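You operate a simulated robot arm through the tools that you are given. There is no shell and no other tool. Be economical: measure what you need, move in short steps, check, and stop when the job is done.

Carry out the task below with a simulated robot arm. There is one attempt and no reset: what you move stays moved.

Task
Switch the holder and programmer on, link the probe and write the clock.
Fine: leave the probe on the meter and both switches on; tariff and address stay.

Only the result counts: the job must be done as asked and must still hold three seconds after the hand-in. Knocking over, shifting, dropping, spilling or breaking anything else fails it.

Robot
A 5-joint arm with a two-finger parallel gripper, fixed in place. Base frame: the origin is at the foot of the arm, x ahead of it, y to its left, z up; the work surface is at about z = 10. Units: mm, degrees, N and s.
With the tool pointing down near the work surface it reaches from about 260 to 680 mm from the base axis. Its first joint turns from -66.0 to 66.0 degrees. The tool tilts only in the upright plane through the base axis and itself; it spins freely about its own axis. Payload 2.9 kg.
The TCP is the grasp point between the finger pads, 30 mm short of the fingertips. In the tool frame z runs along the fingers and y along their closing line. The gripper opens to 110 mm. The fingers are 20 mm wide and 10 mm thick; the gripper's body (48 by 112 mm) begins 55 mm behind the TCP.
Orientation is that of the tool frame in the base frame, as a unit quaternion [w, x, y, z]. With the fingers straight down and closing along the base's y, the tool's x points along the base's -x, its y along +y and its z along -z.

Tools
- The arm moves only by the tool send_rows. Its argument "increments" is a list of rows, each an object of numbers (a shift or turn left out is 0, a gripper value left out holds the last): "tx", "ty", "tz": the shift along the tool's x, y, z in m; "ax", "ay", "az": the turn, a rotation vector about the tool's x, y, z in degrees; "hand": the gripper command, from -1 (shut) to 1 (fully open), values between in proportion. In form: [{"tx": .., "ty": .., "tz": .., "ax": .., "ay": .., "az": .., "hand": ..}, ...]. A call has 1 to 12 rows; each row shifts and turns the commanded pose from where the row before left it, along the tool's axes as they then stand. Rows are played at 5 a second. More than 50 mm and 8.6 degrees between two rows, or a gripper value outside its range, and nothing of the call is played. Where a pose cannot be reached the arm comes as near as it can. A force on the tool above 60 N (or 10 N above the force at the start of the call, whichever is more), or a blocked arm, ends the call early, and 0.2 s more pass. The fingers move at their own pace (about 108 mm/s each) and stop on an object; they squeeze with about 43 N. The grip force told is the motor's: it shows also when the fingers shut on nothing. Time passes only in rows, and 0.2 s behind the last, so rows that do not move let the fingers close. It gives the time, the measured TCP pose, the force on the tool (base axes), the opening and the grip force at its end, in the units of the frame above (readings bear some noise), and new pictures: "views" is both (left out), scene, wrist or none.
- Cameras (640 x 400 px; columns grow to the right, rows downward): "scene" is fixed at [22.2, -444.4, 598.1]; the picture's right is [0.86, -0.50, 0.00], its down [-0.31, -0.54, -0.78] and it looks along [0.39, 0.67, -0.63] (base axes); focal length 267 px, centre (320, 200). "wrist" rides on the gripper at [72, 17, -103] in the tool frame; the picture's right is [-0.23, 0.97, 0.00], its down [-0.76, -0.18, -0.62] and it looks along [-0.61, -0.14, 0.78] (tool axes); focal length 222 px, centre (320, 200). There is no depth. A picture from a camera that has moved, and an enlarged one, comes with that camera's place and axes in the base frame and with its lens.
- zoom(camera, box): a new picture of the part [left, top, right, bottom] of that camera's present view, enlarged. The clock stands still meanwhile.
- sign_off(): hands the job in; it is judged then, once.

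Work in short steps. Places have to be worked out from the pictures, the camera data and where the tool is seen: move nearer, look again, correct. Check each grasp and each placing, and mend what went wrong. You have 120 turns and 170 pictures in all, those below and enlarged ones among them. Open the gripper and draw the arm clear of the work before you hand the job in, unless the task says otherwise; then end with one line.

The tools are called as a command line: name --argument value ..., lists and objects as JSON in quotes. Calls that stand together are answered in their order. send_rows: Moves the arm, as the interface text tells. Its arguments: {"type":"object","properties":{"increments":{"type":"array","items":{"type":"object","properties":{"tx":{"type":"number"},"ty":{"type":"number"},"tz":{"type":"number"},"ax":{"type":"number"},"ay":{"type":"number"},"az":{"type":"number"},"hand":{"type":"number"}}}},"views":{"type":"string","enum":["both","scene","wrist","none"]}},"required":["increments"]} The other tools are called the same way: zoom (camera, box) takes an enlarged picture of a part of a camera's view; sign_off () hands the job in.

At the start:

```text
time_s: 0.0
eef_pos: [416.0, -0.7, 381.1]
tcp_rot: [0.0, 0.0, 1.0, -0.001]
ft_force: [-0.4, 0.6, 0.8]
finger_gap: 110.2
gripper_force: 0.0
```

scene: 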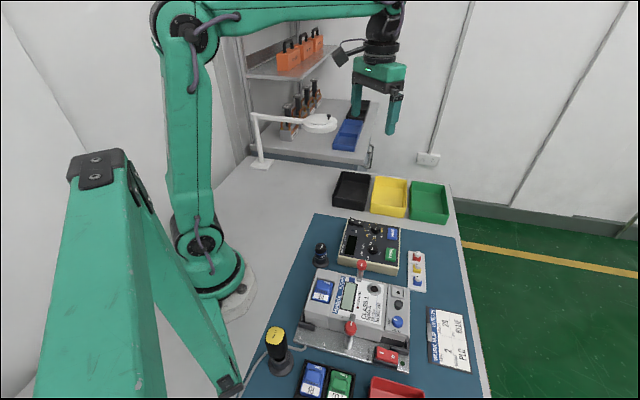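
wrist: 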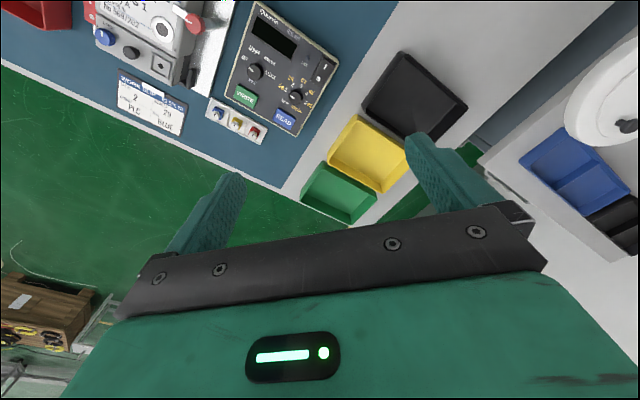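

I'll look at the work area in detail first.

zoom --camera "scene" --box '[290, 200, 450, 300]'

zoom --camera "scene" --box '[230, 300, 390, 400]'

zoom --camera "scene" --box '[340, 270, 500, 370]'

zoom --camera "wrist" --box '[80, 0, 340, 160]'

```text
4.00 times, centred on (370, 250) of scene
camera zoom: at [22.2, -444.4, 598.1], right [0.86, -0.5, 0.0], down [-0.31, -0.54, -0.78], along [0.39, 0.67, -0.63], focal length 1068 px, centre (120, 0)
```

zoom: 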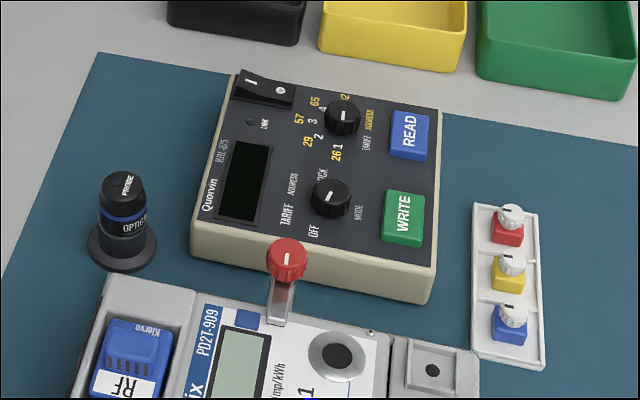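

```text
4.00 times, centred on (310, 350) of scene
camera zoom: at [22.2, -444.4, 598.1], right [0.86, -0.5, 0.0], down [-0.31, -0.54, -0.78], along [0.39, 0.67, -0.63], focal length 1068 px, centre (360, -400)
```

zoom: 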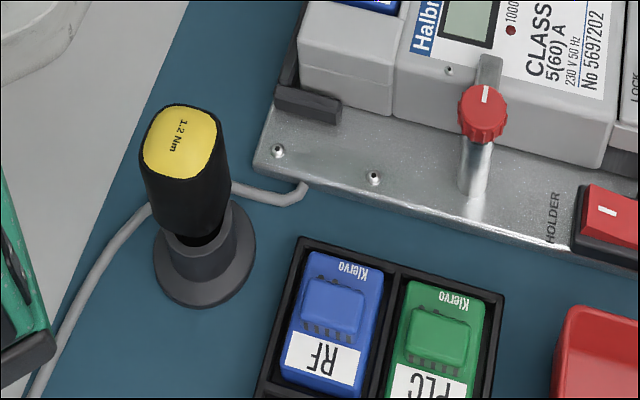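

```text
4.00 times, centred on (420, 320) of scene
camera zoom: at [22.2, -444.4, 598.1], right [0.86, -0.5, 0.0], down [-0.31, -0.54, -0.78], along [0.39, 0.67, -0.63], focal length 1068 px, centre (-80, -280)
```

zoom: 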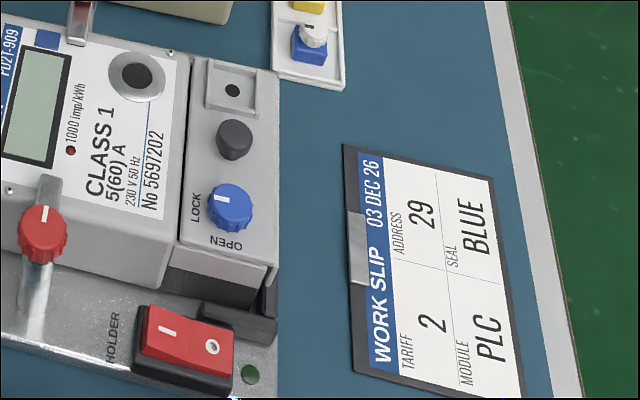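

```text
2.46 times, centred on (210, 80) of wrist
camera zoom: at [343.4, 14.9, 483.9], right [0.23, 0.97, 0.0], down [0.76, -0.18, 0.62], along [0.61, -0.14, -0.78], focal length 547 px, centre (591, 495)
```

zoom: 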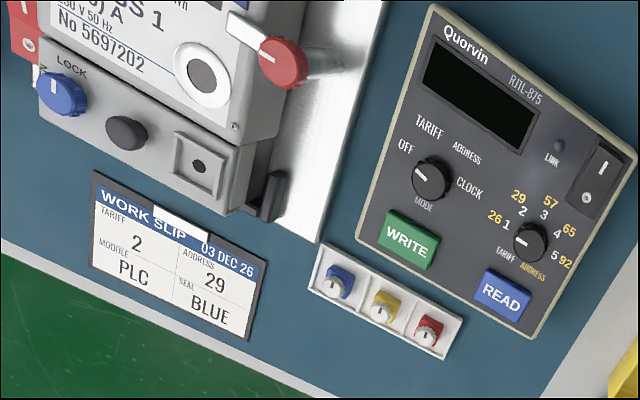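

The programmer's panel is at about z 39, with WRITE near (416,-143), the mode knob near (382,-108) and its switch near (410,4). The meter port is near (297,-213,70), the probe near (252,-53) and the holder switch near (243,-325). I'll turn the wrist 90° so its camera looks along -y and shows these closer.

send_rows --increments '[{"tx": 0.043, "tz": 0.04}, {"tx": 0.043, "tz": 0.04, "az": 5}, {"az": 8.5}, {"az": 8.5}, {"az": 8.5}, {"az": 8.5}, {"az": 8.5}, {"az": 8.5}, {"az": 8.5}, {"az": 8.5}, {"az": 8.5}, {"az": 8.5}]' --views "wrist"

```text
refused: row 1 steps farther than a row can; nothing moved
```

The first row's shift was over 50 mm, so I'll split the move into smaller rows.

send_rows --increments '[{"tx": 0.03, "tz": 0.027}, {"tx": 0.03, "tz": 0.027}, {"tx": 0.026, "tz": 0.027, "az": 8.5}, {"az": 8.5}, {"az": 8.5}, {"az": 8.5}, {"az": 8.5}, {"az": 8.5}, {"az": 8.5}, {"az": 8.5}, {"az": 8.5}, {"az": 8.5}]' --views "wrist"

```text
time_s: 2.6
eef_pos: [329.6, -0.1, 300.1]
tcp_rot: [0.0, 0.677, 0.736, 0.0]
ft_force: [0.4, 0.5, 0.0]
finger_gap: 110.0
gripper_force: 0.0
camera wrist: at [340.5, 71.4, 403.2], right [0.99, -0.14, 0.0], down [-0.11, -0.77, 0.62], along [-0.09, -0.62, -0.78], focal length 222 px, centre (320, 200)
```

wrist: 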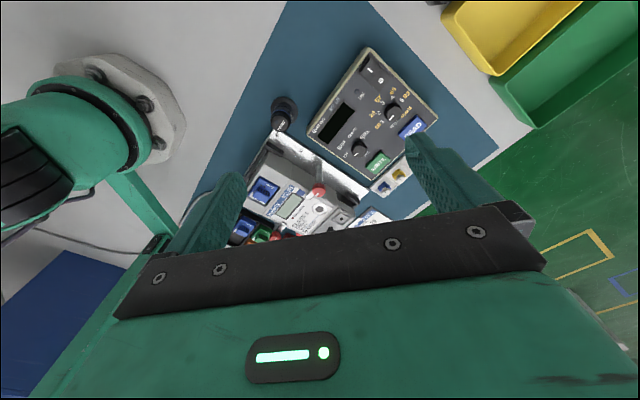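

The programmer, probe and meter are all in the upper half of this view, so I'll enlarge them.

zoom --camera "wrist" --box '[300, 40, 450, 200]'

zoom --camera "wrist" --box '[220, 80, 380, 240]'

zoom --camera "scene" --box '[350, 330, 414, 370]'

zoom --camera "scene" --box '[340, 210, 388, 240]'

```text
2.50 times, centred on (375, 120) of wrist
camera zoom: at [340.5, 71.4, 403.2], right [0.99, -0.14, 0.0], down [-0.11, -0.77, 0.62], along [-0.09, -0.62, -0.78], focal length 555 px, centre (182, 400)
```

zoom: 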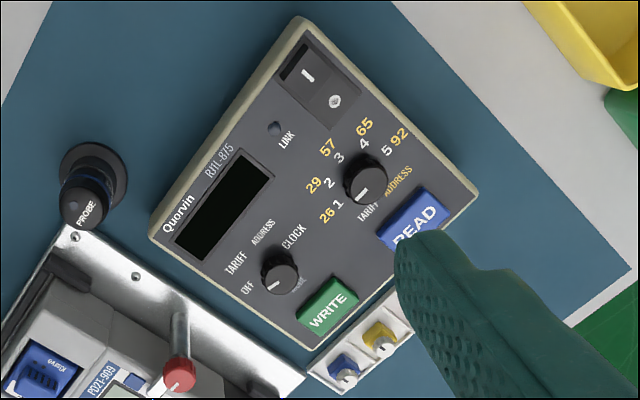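

```text
2.50 times, centred on (300, 160) of wrist
camera zoom: at [340.5, 71.4, 403.2], right [0.99, -0.14, 0.0], down [-0.11, -0.77, 0.62], along [-0.09, -0.62, -0.78], focal length 555 px, centre (370, 300)
```

zoom: 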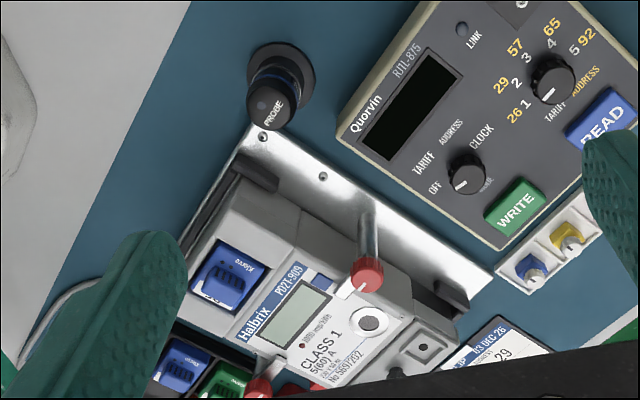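

```text
10.00 times, centred on (382, 350) of scene
camera zoom: at [22.2, -444.4, 598.1], right [0.86, -0.5, 0.0], down [-0.31, -0.54, -0.78], along [0.39, 0.67, -0.63], focal length 2670 px, centre (-300, -1300)
```

zoom: 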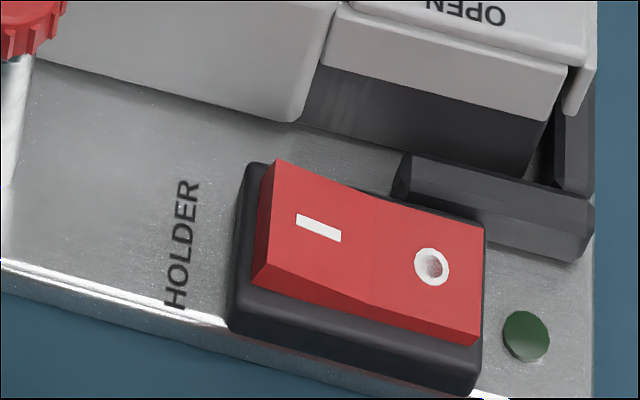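

```text
13.33 times, centred on (364, 225) of scene
camera zoom: at [22.2, -444.4, 598.1], right [0.86, -0.5, 0.0], down [-0.31, -0.54, -0.78], along [0.39, 0.67, -0.63], focal length 3560 px, centre (-267, -133)
```

zoom: 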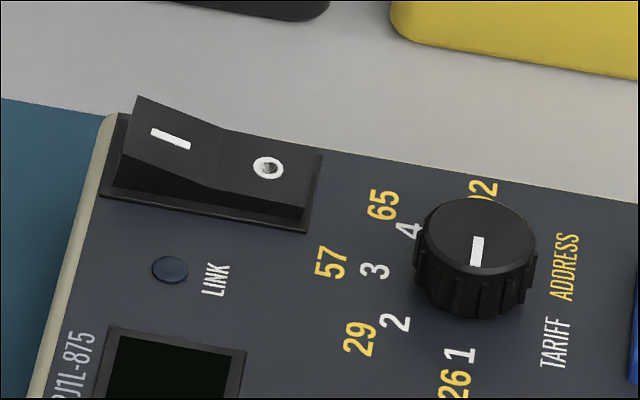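

Both rockers stand with the I side raised, so they are off. I'll finish the turn to 90°, so tool x is base +y and tool y is base +x. Then I'll close the fingers and move above the programmer switch's I end at about (399,9).

send_rows --increments '[{"az": 5, "hand": -1}, {"ty": 0.035, "tx": 0.009}, {"ty": 0.0345}, {"tz": 0.045}, {"tz": 0.045}, {"tz": 0.045}, {"tz": 0.045}, {}]' --views "both"

```text
time_s: 4.4
eef_pos: [400.1, 8.8, 119.3]
tcp_rot: [0.0, 0.707, 0.707, 0.001]
ft_force: [-0.2, 0.3, -1.2]
finger_gap: 0.1
gripper_force: 37.8
camera wrist: at [416.4, 79.5, 222.4], right [0.97, -0.23, 0.0], down [-0.18, -0.76, 0.62], along [-0.14, -0.61, -0.78], focal length 222 px, centre (320, 200)
```

scene: 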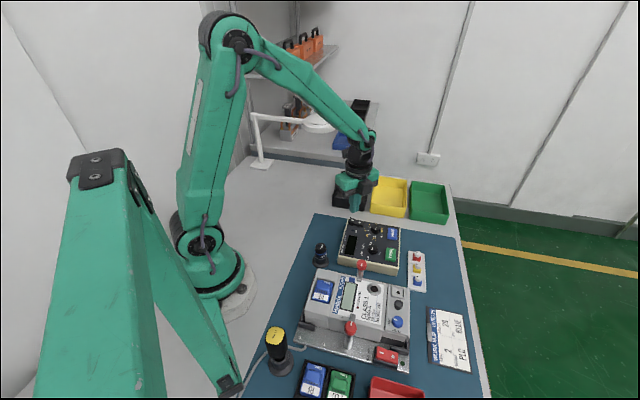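
wrist: 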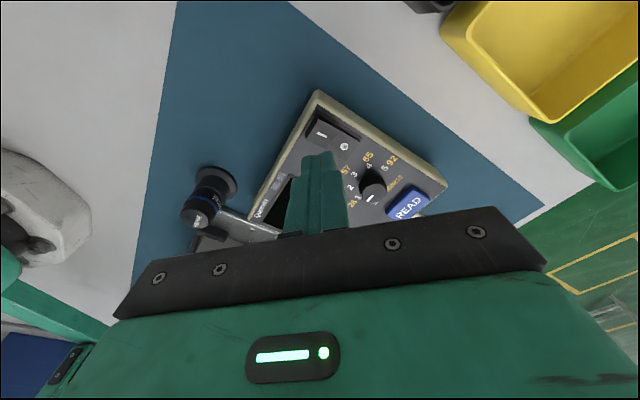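

The wrist view puts the I mark at about (401,10). The tip is at z 89, so I'll come down to 57 and then press in small steps.

send_rows --increments '[{"tz": 0.03, "tx": 0.002}, {"tz": 0.004}, {"tz": 0.003}, {"tz": 0.003}, {"tz": 0.002}, {"tz": 0.002}]' --views "wrist"

```text
time_s: 5.8
eef_pos: [400.8, 11.1, 76.9]
tcp_rot: [0.001, 0.707, 0.707, 0.001]
ft_force: [-3.4, -3.8, 11.4]
finger_gap: 0.1
gripper_force: 37.2
camera wrist: at [416.6, 81.1, 180.0], right [0.97, -0.23, 0.0], down [-0.18, -0.76, 0.62], along [-0.14, -0.61, -0.78], focal length 222 px, centre (320, 200)
```

wrist: 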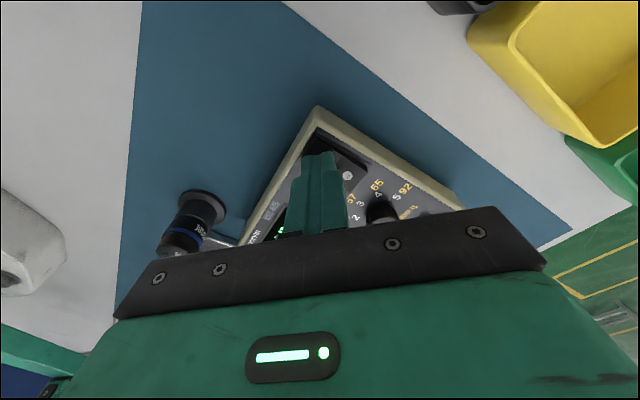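

Contact is about 11 N, and the display seems to show green text. I'll back off and check.

send_rows --increments '[{"tz": -0.03}, {"tz": -0.04}, {"tz": -0.04, "tx": 0.02}]' --views "none"

zoom --camera "scene" --box '[330, 205, 410, 255]'

```text
time_s: 6.6
eef_pos: [398.0, 30.5, 187.1]
tcp_rot: [0.0, 0.707, 0.707, 0.0]
ft_force: [0.7, 0.5, -0.4]
finger_gap: 0.2
gripper_force: 38.0
```

```text
8.00 times, centred on (370, 230) of scene
camera zoom: at [22.2, -444.5, 598.1], right [0.86, -0.5, 0.0], down [-0.31, -0.54, -0.78], along [0.39, 0.67, -0.63], focal length 2136 px, centre (-80, -40)
```

zoom: 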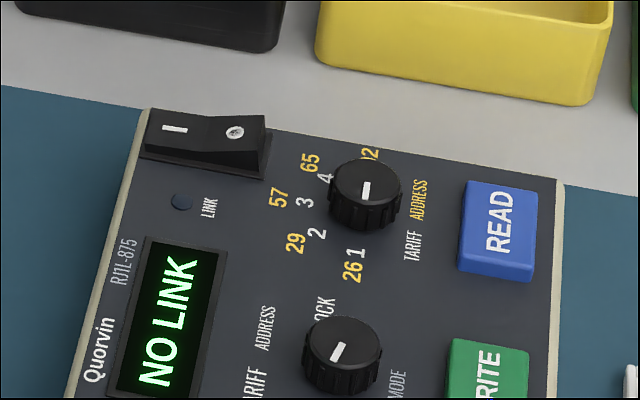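

The programmer is on and shows NO LINK. Now I'll move above the holder switch's I end at about (235,-318), keeping high.

send_rows --increments '[{"ty": -0.0181, "tx": -0.0388}, {"ty": -0.0181, "tx": -0.0388}, {"ty": -0.0181, "tx": -0.0388}, {"ty": -0.0181, "tx": -0.0388}, {"ty": -0.0181, "tx": -0.0388}, {"ty": -0.0181, "tx": -0.0388}, {"ty": -0.0181, "tx": -0.0388}, {"ty": -0.0181, "tx": -0.0388}, {"ty": -0.0181, "tx": -0.0388}, {"tz": 0.03}, {"tz": 0.02}, {}]' --views "both"

```text
time_s: 9.2
eef_pos: [235.2, -319.7, 137.2]
tcp_rot: [0.0, 0.707, 0.707, 0.0]
ft_force: [0.6, 0.3, 0.0]
finger_gap: 0.0
gripper_force: 37.8
camera wrist: at [253.0, -249.1, 240.0], right [0.97, -0.23, 0.0], down [-0.18, -0.76, 0.62], along [-0.14, -0.61, -0.78], focal length 222 px, centre (320, 200)
```

scene: 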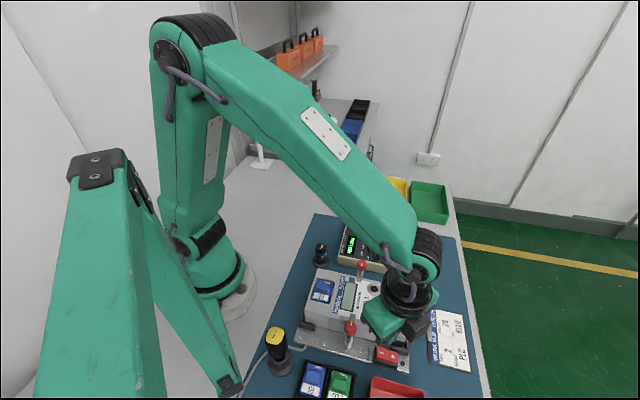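
wrist: 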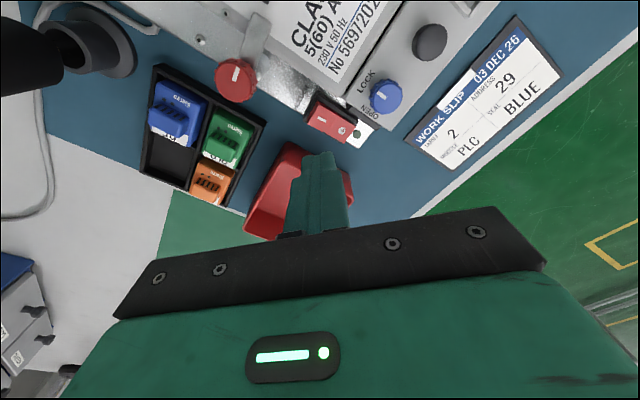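

The two views agree on the I mark at about (238,-317,35). I'll come down there and press.

send_rows --increments '[{"ty": 0.002, "tx": 0.003, "tz": 0.035}, {"tz": 0.024}, {"tz": 0.005}, {"tz": 0.003}, {"tz": 0.003}, {"tz": 0.002}]' --views "none"

zoom --camera "scene" --box '[350, 320, 430, 370]'

```text
time_s: 10.6
eef_pos: [239.8, -315.0, 63.3]
tcp_rot: [0.0, 0.707, 0.707, -0.001]
ft_force: [0.0, 0.3, 0.3]
finger_gap: 0.1
gripper_force: 38.0
```

```text
8.00 times, centred on (390, 345) of scene
camera zoom: at [22.2, -444.4, 598.1], right [0.86, -0.5, 0.0], down [-0.31, -0.54, -0.78], along [0.39, 0.67, -0.63], focal length 2136 px, centre (-240, -960)
```

zoom: 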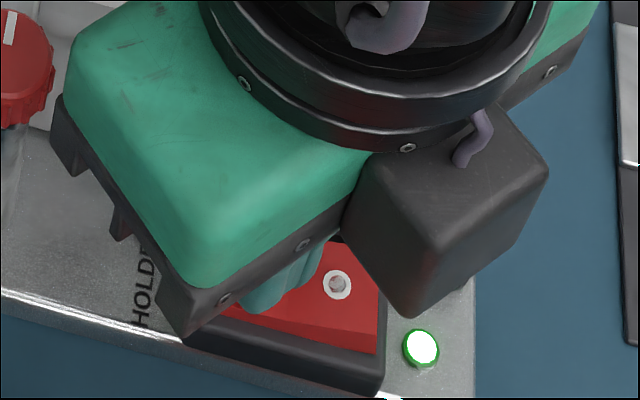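

The holder lamp is lit. I'll rise and move to see the optical port from above.

send_rows --increments '[{"tz": -0.045}, {"tz": -0.045}, {"tz": -0.04}, {"ty": 0.02, "tx": 0.04}, {"ty": 0.02, "tx": 0.04}, {}]' --views "wrist"

zoom --camera "scene" --box '[350, 330, 414, 370]'

zoom --camera "wrist" --box '[240, 20, 480, 170]'

```text
time_s: 12.0
eef_pos: [279.4, -233.4, 194.2]
tcp_rot: [0.0, 0.707, 0.707, -0.001]
ft_force: [-0.5, 0.2, 0.0]
finger_gap: 0.0
gripper_force: 37.7
camera wrist: at [295.8, -162.2, 297.9], right [0.97, -0.23, 0.0], down [-0.18, -0.76, 0.62], along [-0.14, -0.61, -0.78], focal length 222 px, centre (320, 200)
```

wrist: 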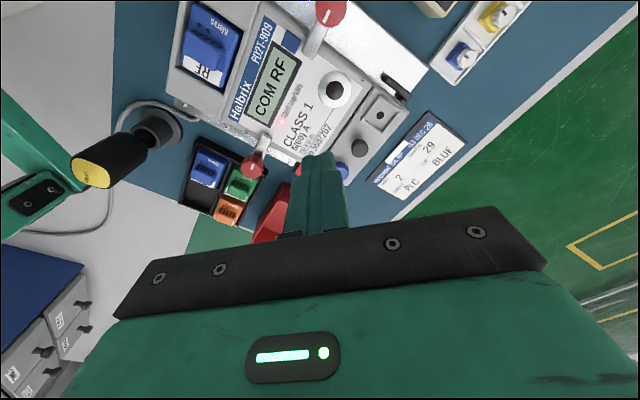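

```text
10.00 times, centred on (382, 350) of scene
camera zoom: at [22.2, -444.4, 598.1], right [0.86, -0.5, 0.0], down [-0.31, -0.54, -0.78], along [0.39, 0.67, -0.63], focal length 2670 px, centre (-300, -1300)
```

zoom: 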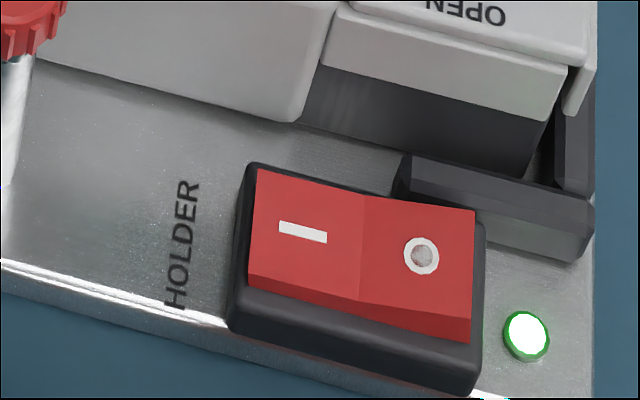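

```text
2.67 times, centred on (360, 95) of wrist
camera zoom: at [295.8, -162.2, 297.9], right [0.97, -0.23, 0.0], down [-0.18, -0.76, 0.62], along [-0.14, -0.61, -0.78], focal length 592 px, centre (213, 480)
```

zoom: 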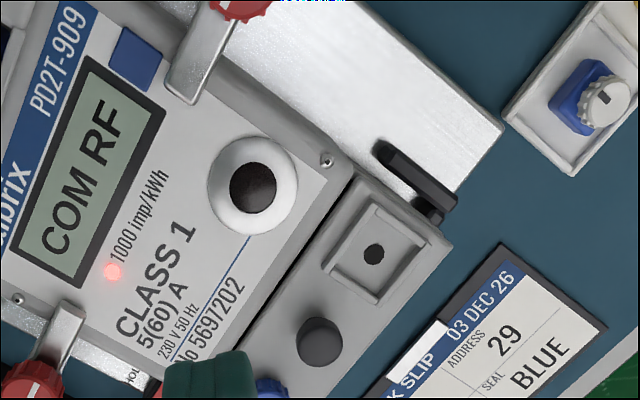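

The meter is live, and the port centre is at about (298,-214,69). Next I'll look at the probe.

send_rows --increments '[{"tx": 0.04}, {"tx": 0.04}, {"tx": 0.04}, {"tx": 0.04}, {"hand": -0.2}, {}]' --views "wrist"

zoom --camera "wrist" --box '[200, 40, 360, 140]'

zoom --camera "scene" --box '[295, 230, 351, 275]'

```text
time_s: 13.4
eef_pos: [280.3, -75.9, 194.4]
tcp_rot: [0.0, 0.707, 0.707, 0.0]
ft_force: [0.0, 0.4, -0.7]
finger_gap: 43.9
gripper_force: 0.1
camera wrist: at [297.3, -4.4, 296.8], right [0.97, -0.23, 0.0], down [-0.18, -0.76, 0.62], along [-0.14, -0.61, -0.78], focal length 222 px, centre (320, 200)
```

wrist: 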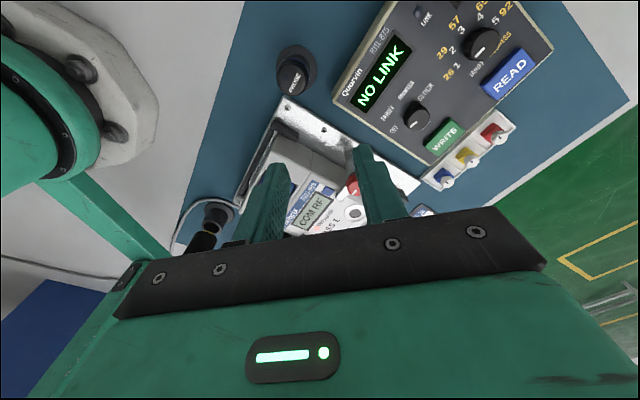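

```text
4.00 times, centred on (280, 90) of wrist
camera zoom: at [297.3, -4.4, 296.8], right [0.97, -0.23, 0.0], down [-0.18, -0.76, 0.62], along [-0.14, -0.61, -0.78], focal length 888 px, centre (480, 640)
```

zoom: 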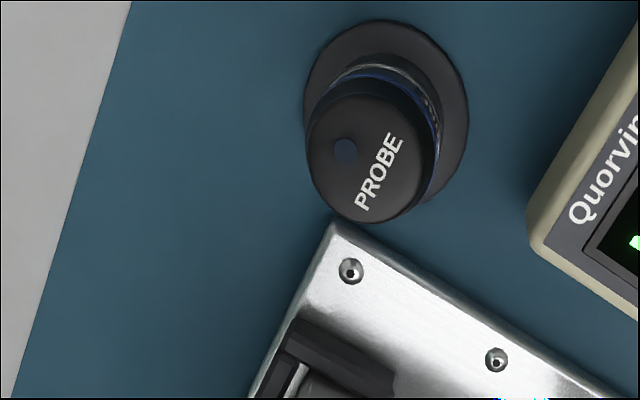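

```text
8.89 times, centred on (323, 252) of scene
camera zoom: at [22.2, -444.4, 598.1], right [0.86, -0.5, 0.0], down [-0.31, -0.54, -0.78], along [0.39, 0.67, -0.63], focal length 2374 px, centre (293, -267)
```

zoom: 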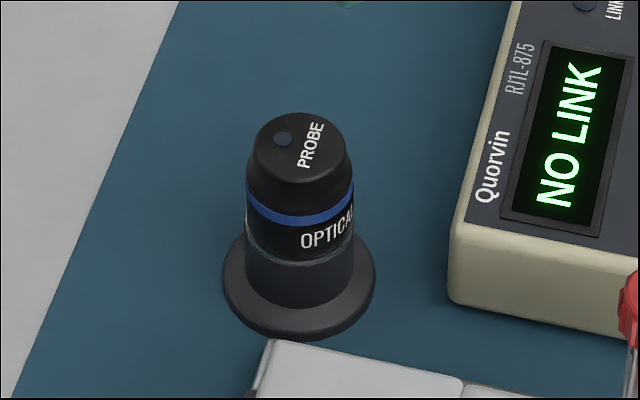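

Triangulating gives the probe axis at about (262.5,-39.5), its cap top at z 59 and the stand rim at about z 29. The PROBE text already runs the same way as the meter text, so I'll keep that orientation. I'll come in above it with the gripper half open.

send_rows --increments '[{"tx": 0.0365, "ty": -0.0175, "hand": 0.0}, {"tz": 0.04}, {"tz": 0.03}, {}]' --views "both"

zoom --camera "wrist" --box '[200, 80, 440, 230]'

zoom --camera "scene" --box '[280, 180, 376, 275]'

```text
time_s: 14.4
eef_pos: [262.6, -38.1, 122.9]
tcp_rot: [0.0, 0.707, 0.707, 0.0]
ft_force: [0.1, -0.4, -0.1]
finger_gap: 54.9
gripper_force: 0.0
camera wrist: at [279.7, 32.5, 226.5], right [0.97, -0.23, 0.0], down [-0.18, -0.76, 0.62], along [-0.14, -0.61, -0.78], focal length 222 px, centre (320, 200)
```

scene: 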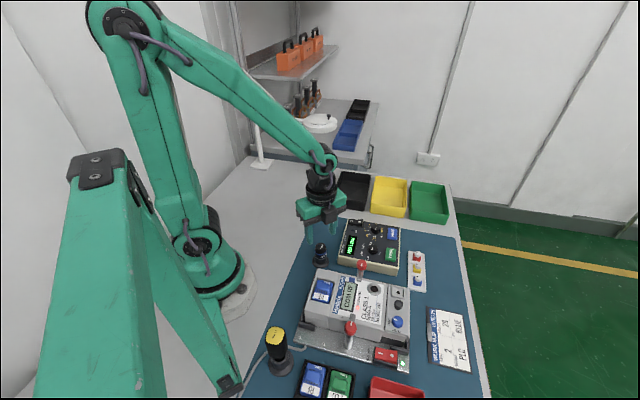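
wrist: 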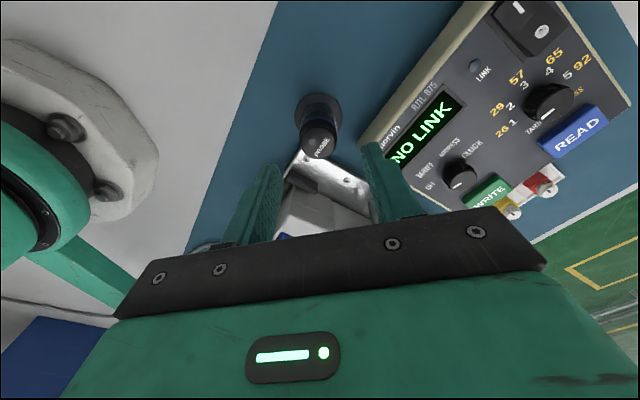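

```text
2.67 times, centred on (320, 155) of wrist
camera zoom: at [279.7, 32.5, 226.5], right [0.97, -0.23, 0.0], down [-0.18, -0.76, 0.62], along [-0.14, -0.61, -0.78], focal length 592 px, centre (320, 320)
```

zoom: 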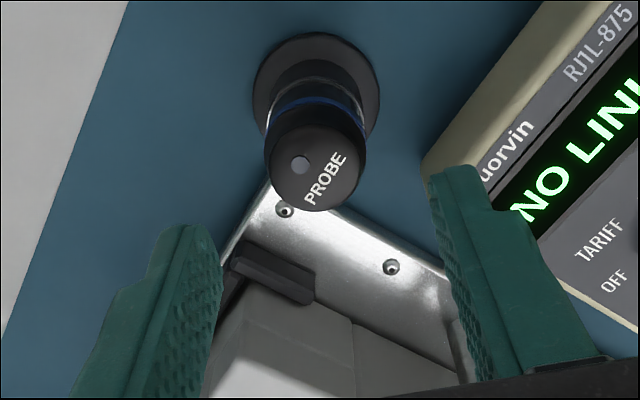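

```text
4.21 times, centred on (328, 228) of scene
camera zoom: at [22.2, -444.4, 598.1], right [0.86, -0.5, 0.0], down [-0.31, -0.54, -0.78], along [0.39, 0.67, -0.63], focal length 1124 px, centre (286, 84)
```

zoom: 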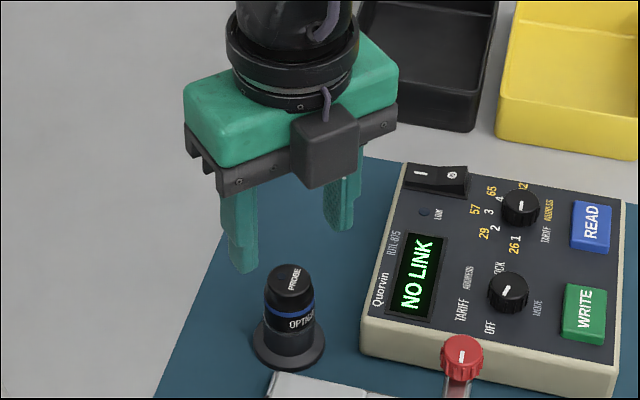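

The cap centre reads (262,-39), which is well under the TCP. I'll come down to TCP z 64 with the fingers still open.

send_rows --increments '[{"tz": 0.03, "tx": -0.001}, {"tz": 0.02}, {"tz": 0.009}, {}]' --views "wrist"

zoom --camera "scene" --box '[280, 190, 360, 280]'

```text
time_s: 15.4
eef_pos: [261.3, -39.8, 63.3]
tcp_rot: [0.0, 0.708, 0.707, 0.001]
ft_force: [-0.2, -0.3, 0.5]
finger_gap: 55.3
gripper_force: 0.0
camera wrist: at [278.5, 30.7, 167.4], right [0.97, -0.23, 0.0], down [-0.18, -0.76, 0.62], along [-0.14, -0.61, -0.78], focal length 222 px, centre (320, 200)
```

wrist: 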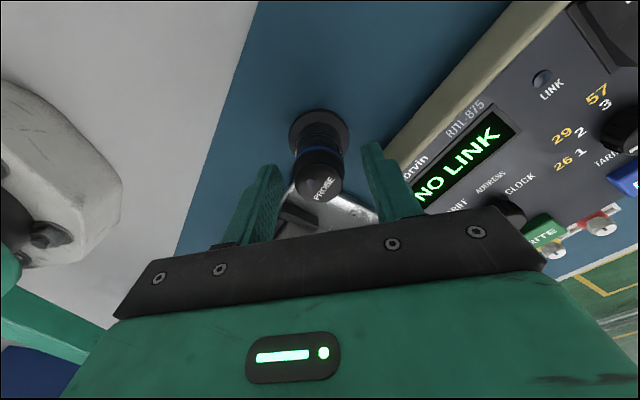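

```text
4.44 times, centred on (320, 235) of scene
camera zoom: at [22.2, -444.4, 598.1], right [0.86, -0.5, 0.0], down [-0.31, -0.54, -0.78], along [0.39, 0.67, -0.63], focal length 1187 px, centre (320, 44)
```

zoom: 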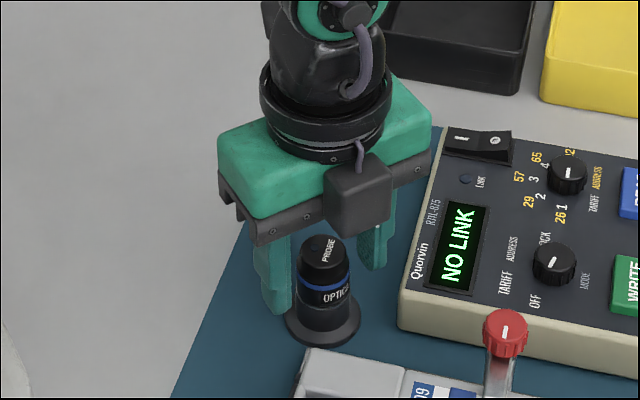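

The fingers straddle the probe just above the stand rim. I'll close and read the grip.

send_rows --increments '[{"hand": -0.3}, {"hand": -0.4}, {"hand": -0.5}, {"hand": -1}, {}, {}]' --views "none"

zoom --camera "scene" --box '[280, 190, 360, 280]'

```text
time_s: 16.8
eef_pos: [261.7, -40.4, 65.1]
tcp_rot: [0.0, 0.707, 0.708, 0.0]
ft_force: [0.2, -0.4, -0.4]
finger_gap: 30.9
gripper_force: 22.0
```

```text
4.44 times, centred on (320, 235) of scene
camera zoom: at [22.2, -444.4, 598.1], right [0.86, -0.5, 0.0], down [-0.31, -0.54, -0.78], along [0.39, 0.67, -0.63], focal length 1187 px, centre (320, 44)
```

zoom: 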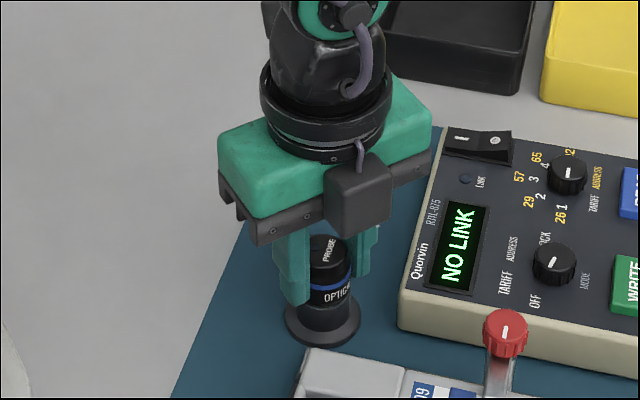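

The fingers hold the probe at 30.9 mm. I'll lift it straight up and check that the stand stays behind.

send_rows --increments '[{"tz": -0.01}, {"tz": -0.01}, {"tz": -0.03}, {"tz": -0.04}, {}]' --views "wrist"

zoom --camera "scene" --box '[280, 180, 360, 280]'

```text
time_s: 18.0
eef_pos: [264.1, -39.6, 154.7]
tcp_rot: [0.001, 0.708, 0.707, 0.001]
ft_force: [0.4, -0.3, -0.6]
finger_gap: 30.6
gripper_force: 22.1
camera wrist: at [279.6, 31.2, 257.8], right [0.97, -0.23, 0.0], down [-0.18, -0.76, 0.62], along [-0.14, -0.61, -0.78], focal length 222 px, centre (320, 200)
```

wrist: 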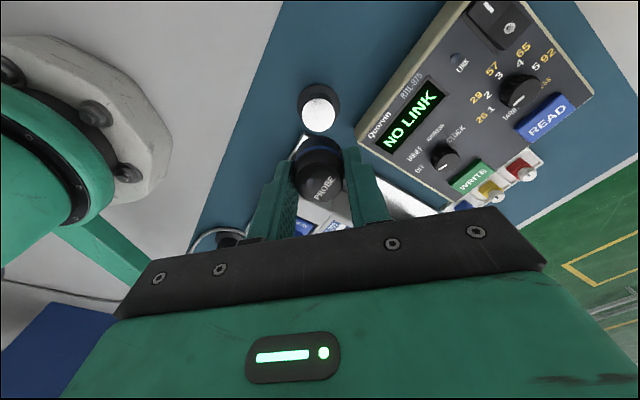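

```text
4.00 times, centred on (320, 230) of scene
camera zoom: at [22.2, -444.4, 598.1], right [0.86, -0.5, 0.0], down [-0.31, -0.54, -0.78], along [0.39, 0.67, -0.63], focal length 1068 px, centre (320, 80)
```

zoom: 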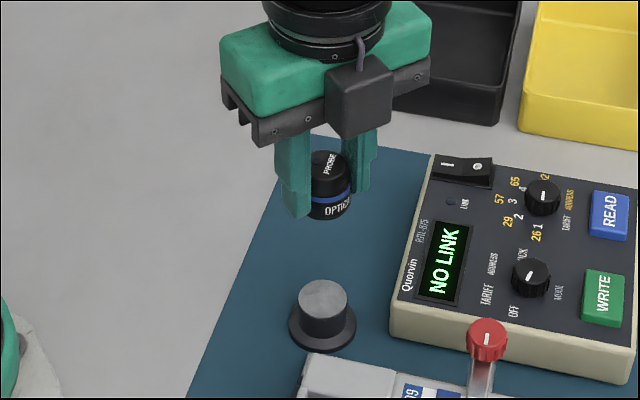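

The probe came off and the puck stand stayed in place. I'll carry it above the port at about (298,-214), clear of the clamp knobs, whose tops are near z 97.

send_rows --increments '[{"tz": -0.01}, {"tx": -0.0436, "ty": 0.0085}, {"tx": -0.0436, "ty": 0.0085}, {"tx": -0.0436, "ty": 0.0085}, {"tx": -0.0436, "ty": 0.0085}, {}, {}]' --views "none"

zoom --camera "wrist" --box '[220, 80, 420, 205]'

zoom --camera "scene" --box '[320, 210, 416, 310]'

```text
time_s: 19.6
eef_pos: [296.1, -213.5, 166.0]
tcp_rot: [0.0, 0.707, 0.708, 0.0]
ft_force: [0.8, 0.6, 0.1]
finger_gap: 30.6
gripper_force: 22.1
```

```text
3.20 times, centred on (320, 142) of wrist
camera zoom: at [311.3, -142.6, 268.6], right [0.97, -0.23, 0.0], down [-0.18, -0.76, 0.62], along [-0.14, -0.61, -0.78], focal length 711 px, centre (320, 384)
```

zoom: 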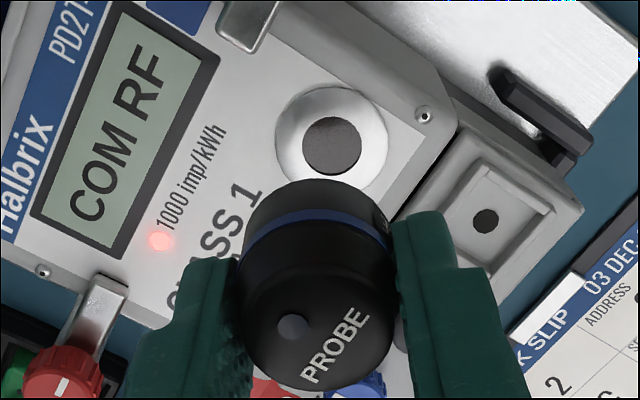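

```text
4.00 times, centred on (368, 260) of scene
camera zoom: at [22.2, -444.5, 598.1], right [0.86, -0.5, 0.0], down [-0.31, -0.54, -0.78], along [0.39, 0.67, -0.63], focal length 1068 px, centre (128, -40)
```

zoom: 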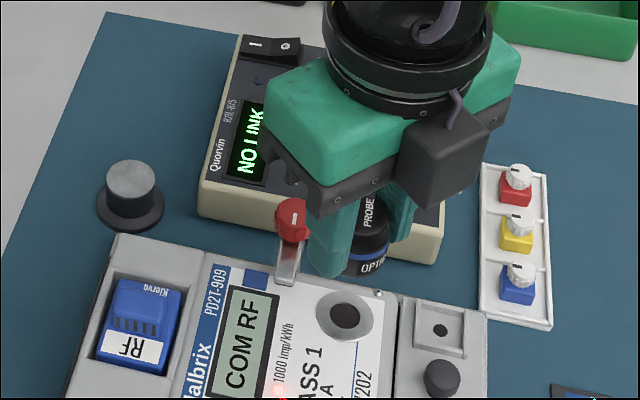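

The port centre reads (299,-213) and the probe is centred in the hand at about (295,-213.5). I'll shift +3 mm in x and come down close.

send_rows --increments '[{"ty": 0.003, "tz": 0.02}, {"tz": 0.02}, {"tz": 0.01}, {}, {}]' --views "none"

zoom --camera "wrist" --box '[220, 80, 420, 205]'

zoom --camera "scene" --box '[346, 250, 410, 310]'

```text
time_s: 20.8
eef_pos: [297.8, -213.5, 115.6]
tcp_rot: [0.0, 0.707, 0.707, 0.0]
ft_force: [-0.2, 0.2, -0.8]
finger_gap: 30.7
gripper_force: 21.8
```

```text
3.20 times, centred on (320, 142) of wrist
camera zoom: at [314.9, -142.8, 218.5], right [0.97, -0.23, 0.0], down [-0.18, -0.76, 0.62], along [-0.14, -0.61, -0.78], focal length 711 px, centre (320, 384)
```

zoom: 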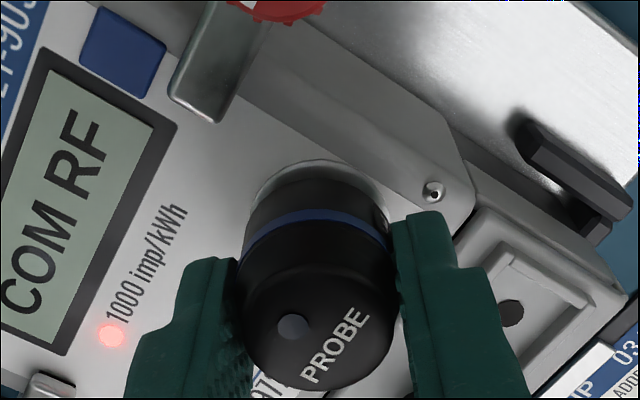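

```text
6.67 times, centred on (378, 280) of scene
camera zoom: at [22.2, -444.4, 598.1], right [0.86, -0.5, 0.0], down [-0.31, -0.54, -0.78], along [0.39, 0.67, -0.63], focal length 1780 px, centre (-67, -333)
```

zoom: 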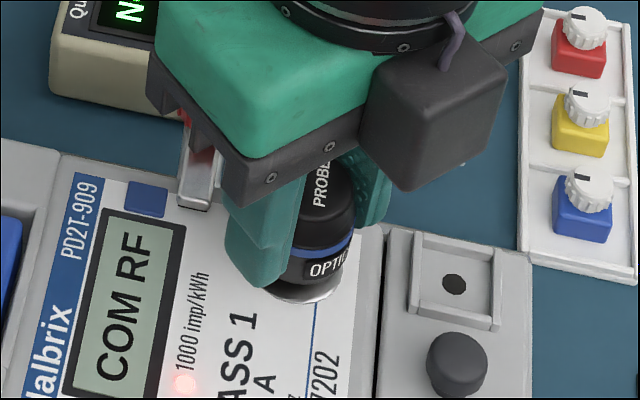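

The alignment looks good to within about 1 mm. I'll lower in small steps until it touches.

send_rows --increments '[{"tz": 0.004, "tx": 0.001}, {"tz": 0.003}, {"tz": 0.002}, {"tz": 0.001}, {"tz": 0.001}]' --views "none"

zoom --camera "scene" --box '[330, 230, 410, 310]'

```text
time_s: 22.0
eef_pos: [298.8, -213.2, 105.3]
tcp_rot: [0.001, 0.707, 0.707, 0.001]
ft_force: [0.9, 4.5, 13.2]
finger_gap: 30.7
gripper_force: 21.5
```

```text
5.00 times, centred on (370, 270) of scene
camera zoom: at [22.1, -444.4, 598.1], right [0.86, -0.5, 0.0], down [-0.31, -0.54, -0.78], along [0.39, 0.67, -0.63], focal length 1335 px, centre (70, -150)
```

zoom: 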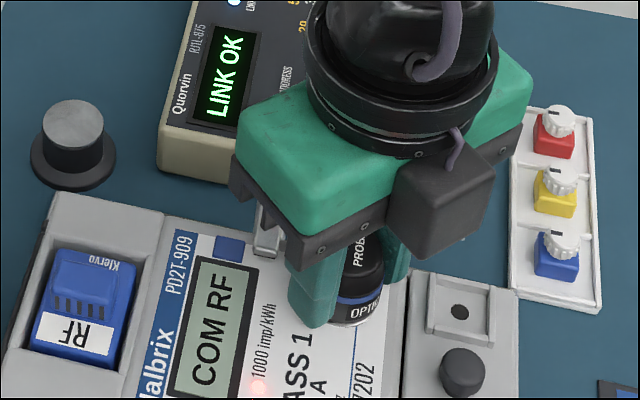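

The programmer reads LINK OK with 13 N of contact. I'll open the fingers partway, to about 55 mm, and rise straight up.

send_rows --increments '[{"tz": -0.001, "hand": -0.3}, {"hand": -0.1}, {"hand": 0.0}, {}, {"tz": -0.02}, {"tz": -0.04}, {"tz": -0.04}]' --views "wrist"

zoom --camera "scene" --box '[330, 210, 410, 310]'

```text
time_s: 23.6
eef_pos: [297.9, -211.9, 205.6]
tcp_rot: [0.0, 0.707, 0.707, 0.0]
ft_force: [-0.6, 0.6, 0.1]
finger_gap: 54.8
gripper_force: 0.0
camera wrist: at [314.2, -140.9, 308.9], right [0.97, -0.23, 0.0], down [-0.18, -0.76, 0.62], along [-0.14, -0.61, -0.78], focal length 222 px, centre (320, 200)
```

wrist: 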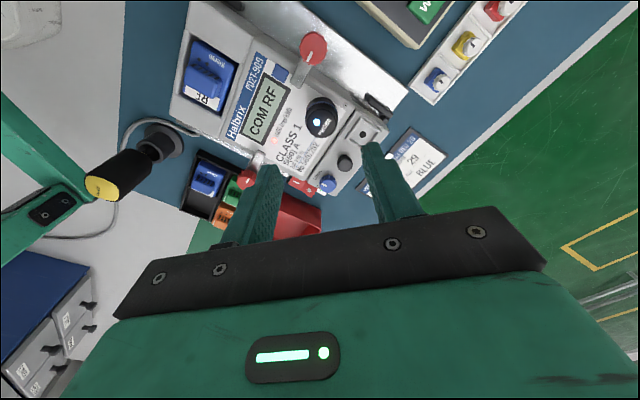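

```text
4.00 times, centred on (370, 260) of scene
camera zoom: at [22.2, -444.4, 598.1], right [0.86, -0.5, 0.0], down [-0.31, -0.54, -0.78], along [0.39, 0.67, -0.63], focal length 1068 px, centre (120, -40)
```

zoom: 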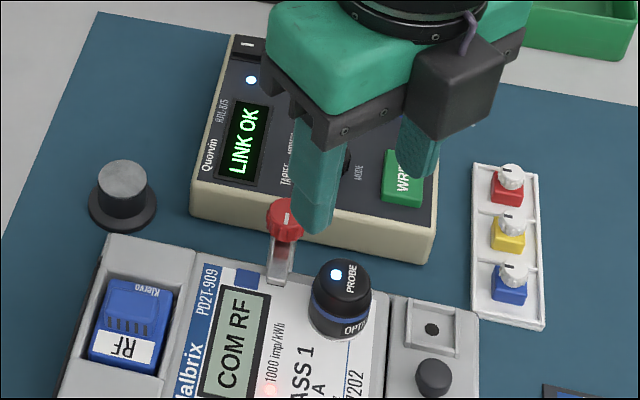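

The link holds with the probe released and its LED lit. Next is the mode knob, so I'll move near it and look from above.

send_rows --increments '[{"tx": 0.035, "ty": 0.028}, {"tx": 0.035, "ty": 0.028}, {"tx": 0.028, "ty": 0.026}, {"tz": 0.03}, {}]' --views "none"

zoom --camera "wrist" --box '[220, 60, 420, 185]'

zoom --camera "scene" --box '[340, 220, 404, 265]'

```text
time_s: 24.8
eef_pos: [380.9, -116.1, 174.6]
tcp_rot: [0.0, 0.707, 0.707, 0.0]
ft_force: [0.2, 0.1, 0.1]
finger_gap: 55.0
gripper_force: 0.0
```

```text
3.20 times, centred on (320, 122) of wrist
camera zoom: at [398.4, -44.8, 276.6], right [0.97, -0.23, 0.0], down [-0.18, -0.76, 0.62], along [-0.14, -0.61, -0.78], focal length 711 px, centre (320, 448)
```

zoom: 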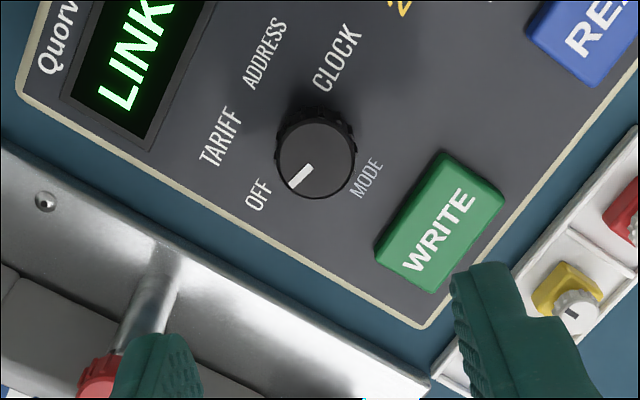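

```text
8.89 times, centred on (372, 242) of scene
camera zoom: at [22.2, -444.4, 598.1], right [0.86, -0.5, 0.0], down [-0.31, -0.54, -0.78], along [0.39, 0.67, -0.63], focal length 2374 px, centre (-142, -178)
```

zoom: 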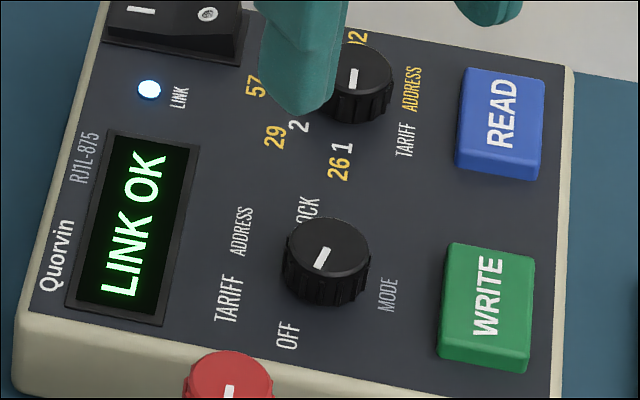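

The knob centre is at about (382.5,-108), with its top near z 50, and its pointer is at OFF. I'll move over it with about 42 mm of opening and come down partway.

send_rows --increments '[{"tx": 0.008, "ty": 0.002, "hand": -0.24}, {"tz": 0.04}, {"tz": 0.03}, {}]' --views "none"

zoom --camera "wrist" --box '[220, 100, 420, 225]'

zoom --camera "scene" --box '[340, 220, 404, 265]'

```text
time_s: 25.8
eef_pos: [382.6, -108.5, 103.7]
tcp_rot: [-0.001, 0.707, 0.707, 0.0]
ft_force: [0.0, 0.1, -0.5]
finger_gap: 41.7
gripper_force: 0.0
```

```text
3.20 times, centred on (320, 162) of wrist
camera zoom: at [399.5, -37.0, 206.3], right [0.97, -0.23, 0.0], down [-0.18, -0.76, 0.62], along [-0.14, -0.61, -0.78], focal length 711 px, centre (320, 320)
```

zoom: 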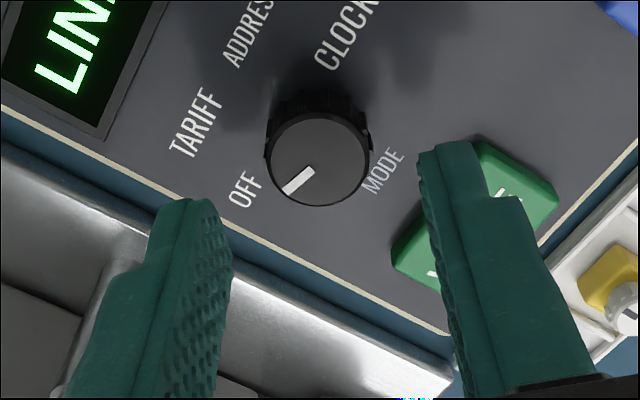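

```text
8.89 times, centred on (372, 242) of scene
camera zoom: at [22.2, -444.4, 598.1], right [0.86, -0.5, 0.0], down [-0.31, -0.54, -0.78], along [0.39, 0.67, -0.63], focal length 2374 px, centre (-142, -178)
```

zoom: 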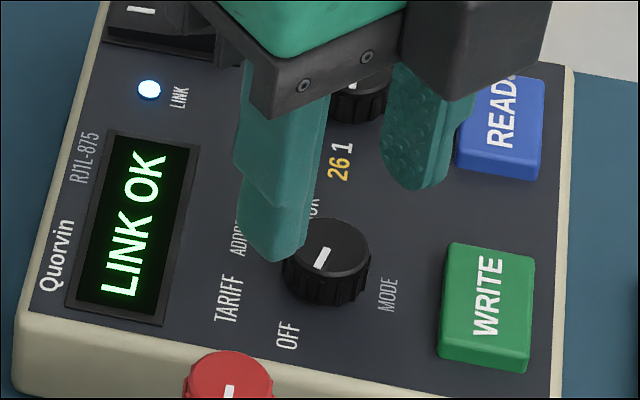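

The finger line sits over the knob to within about 1–2 mm. I'll shift -1 mm in y and come down so the tips are around z 43.

send_rows --increments '[{"tz": 0.015, "tx": -0.001}, {"tz": 0.01}, {"tz": 0.004}, {}]' --views "none"

zoom --camera "wrist" --box '[220, 100, 420, 225]'

zoom --camera "scene" --box '[340, 220, 404, 265]'

```text
time_s: 26.8
eef_pos: [381.2, -108.8, 75.6]
tcp_rot: [0.0, 0.707, 0.707, 0.0]
ft_force: [-0.3, -0.1, 0.9]
finger_gap: 41.8
gripper_force: 0.1
```

```text
3.20 times, centred on (320, 162) of wrist
camera zoom: at [399.1, -38.0, 178.5], right [0.97, -0.23, 0.0], down [-0.18, -0.76, 0.62], along [-0.14, -0.61, -0.78], focal length 711 px, centre (320, 320)
```

zoom: 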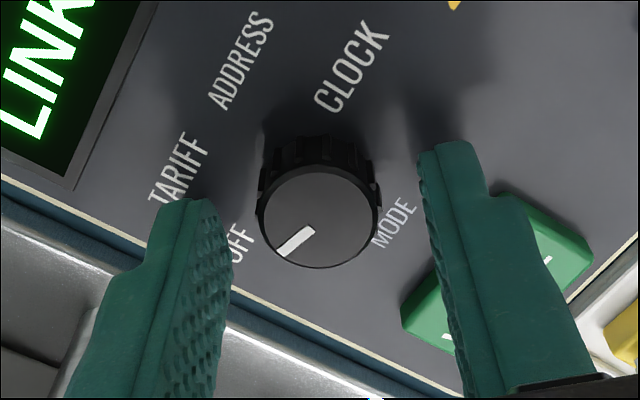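

```text
8.89 times, centred on (372, 242) of scene
camera zoom: at [22.2, -444.4, 598.1], right [0.86, -0.5, 0.0], down [-0.31, -0.54, -0.78], along [0.39, 0.67, -0.63], focal length 2374 px, centre (-142, -178)
```

zoom: 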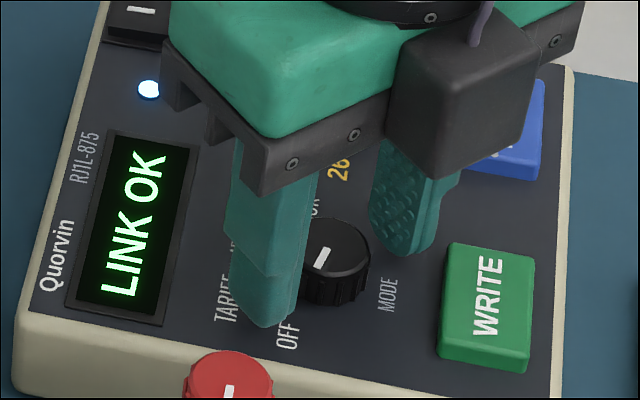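

The knob centre is at about y -110.5, so I'll shift 1.5 mm, go 2 mm lower and close on it.

send_rows --increments '[{"tz": 0.002, "tx": -0.0015}, {"hand": -0.4}, {"hand": -0.5}, {"hand": -1}, {}, {}]' --views "none"

zoom --camera "wrist" --box '[220, 100, 420, 225]'

```text
time_s: 28.2
eef_pos: [381.3, -110.8, 73.6]
tcp_rot: [0.001, 0.707, 0.707, 0.001]
ft_force: [9.0, -2.4, -9.5]
finger_gap: 23.3
gripper_force: 45.1
```

```text
3.20 times, centred on (320, 162) of wrist
camera zoom: at [399.0, -39.9, 177.1], right [0.97, -0.23, 0.0], down [-0.18, -0.76, 0.62], along [-0.14, -0.61, -0.78], focal length 711 px, centre (320, 320)
```

zoom: 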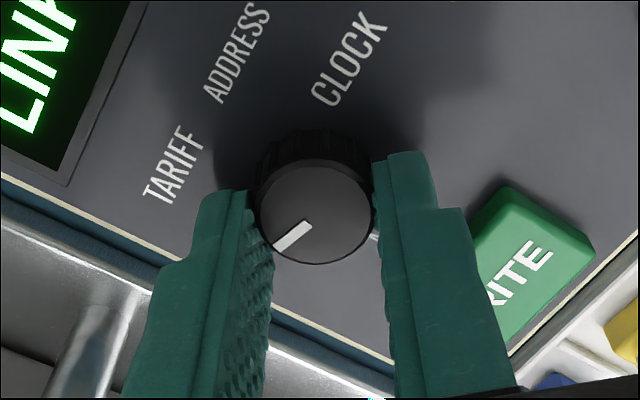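

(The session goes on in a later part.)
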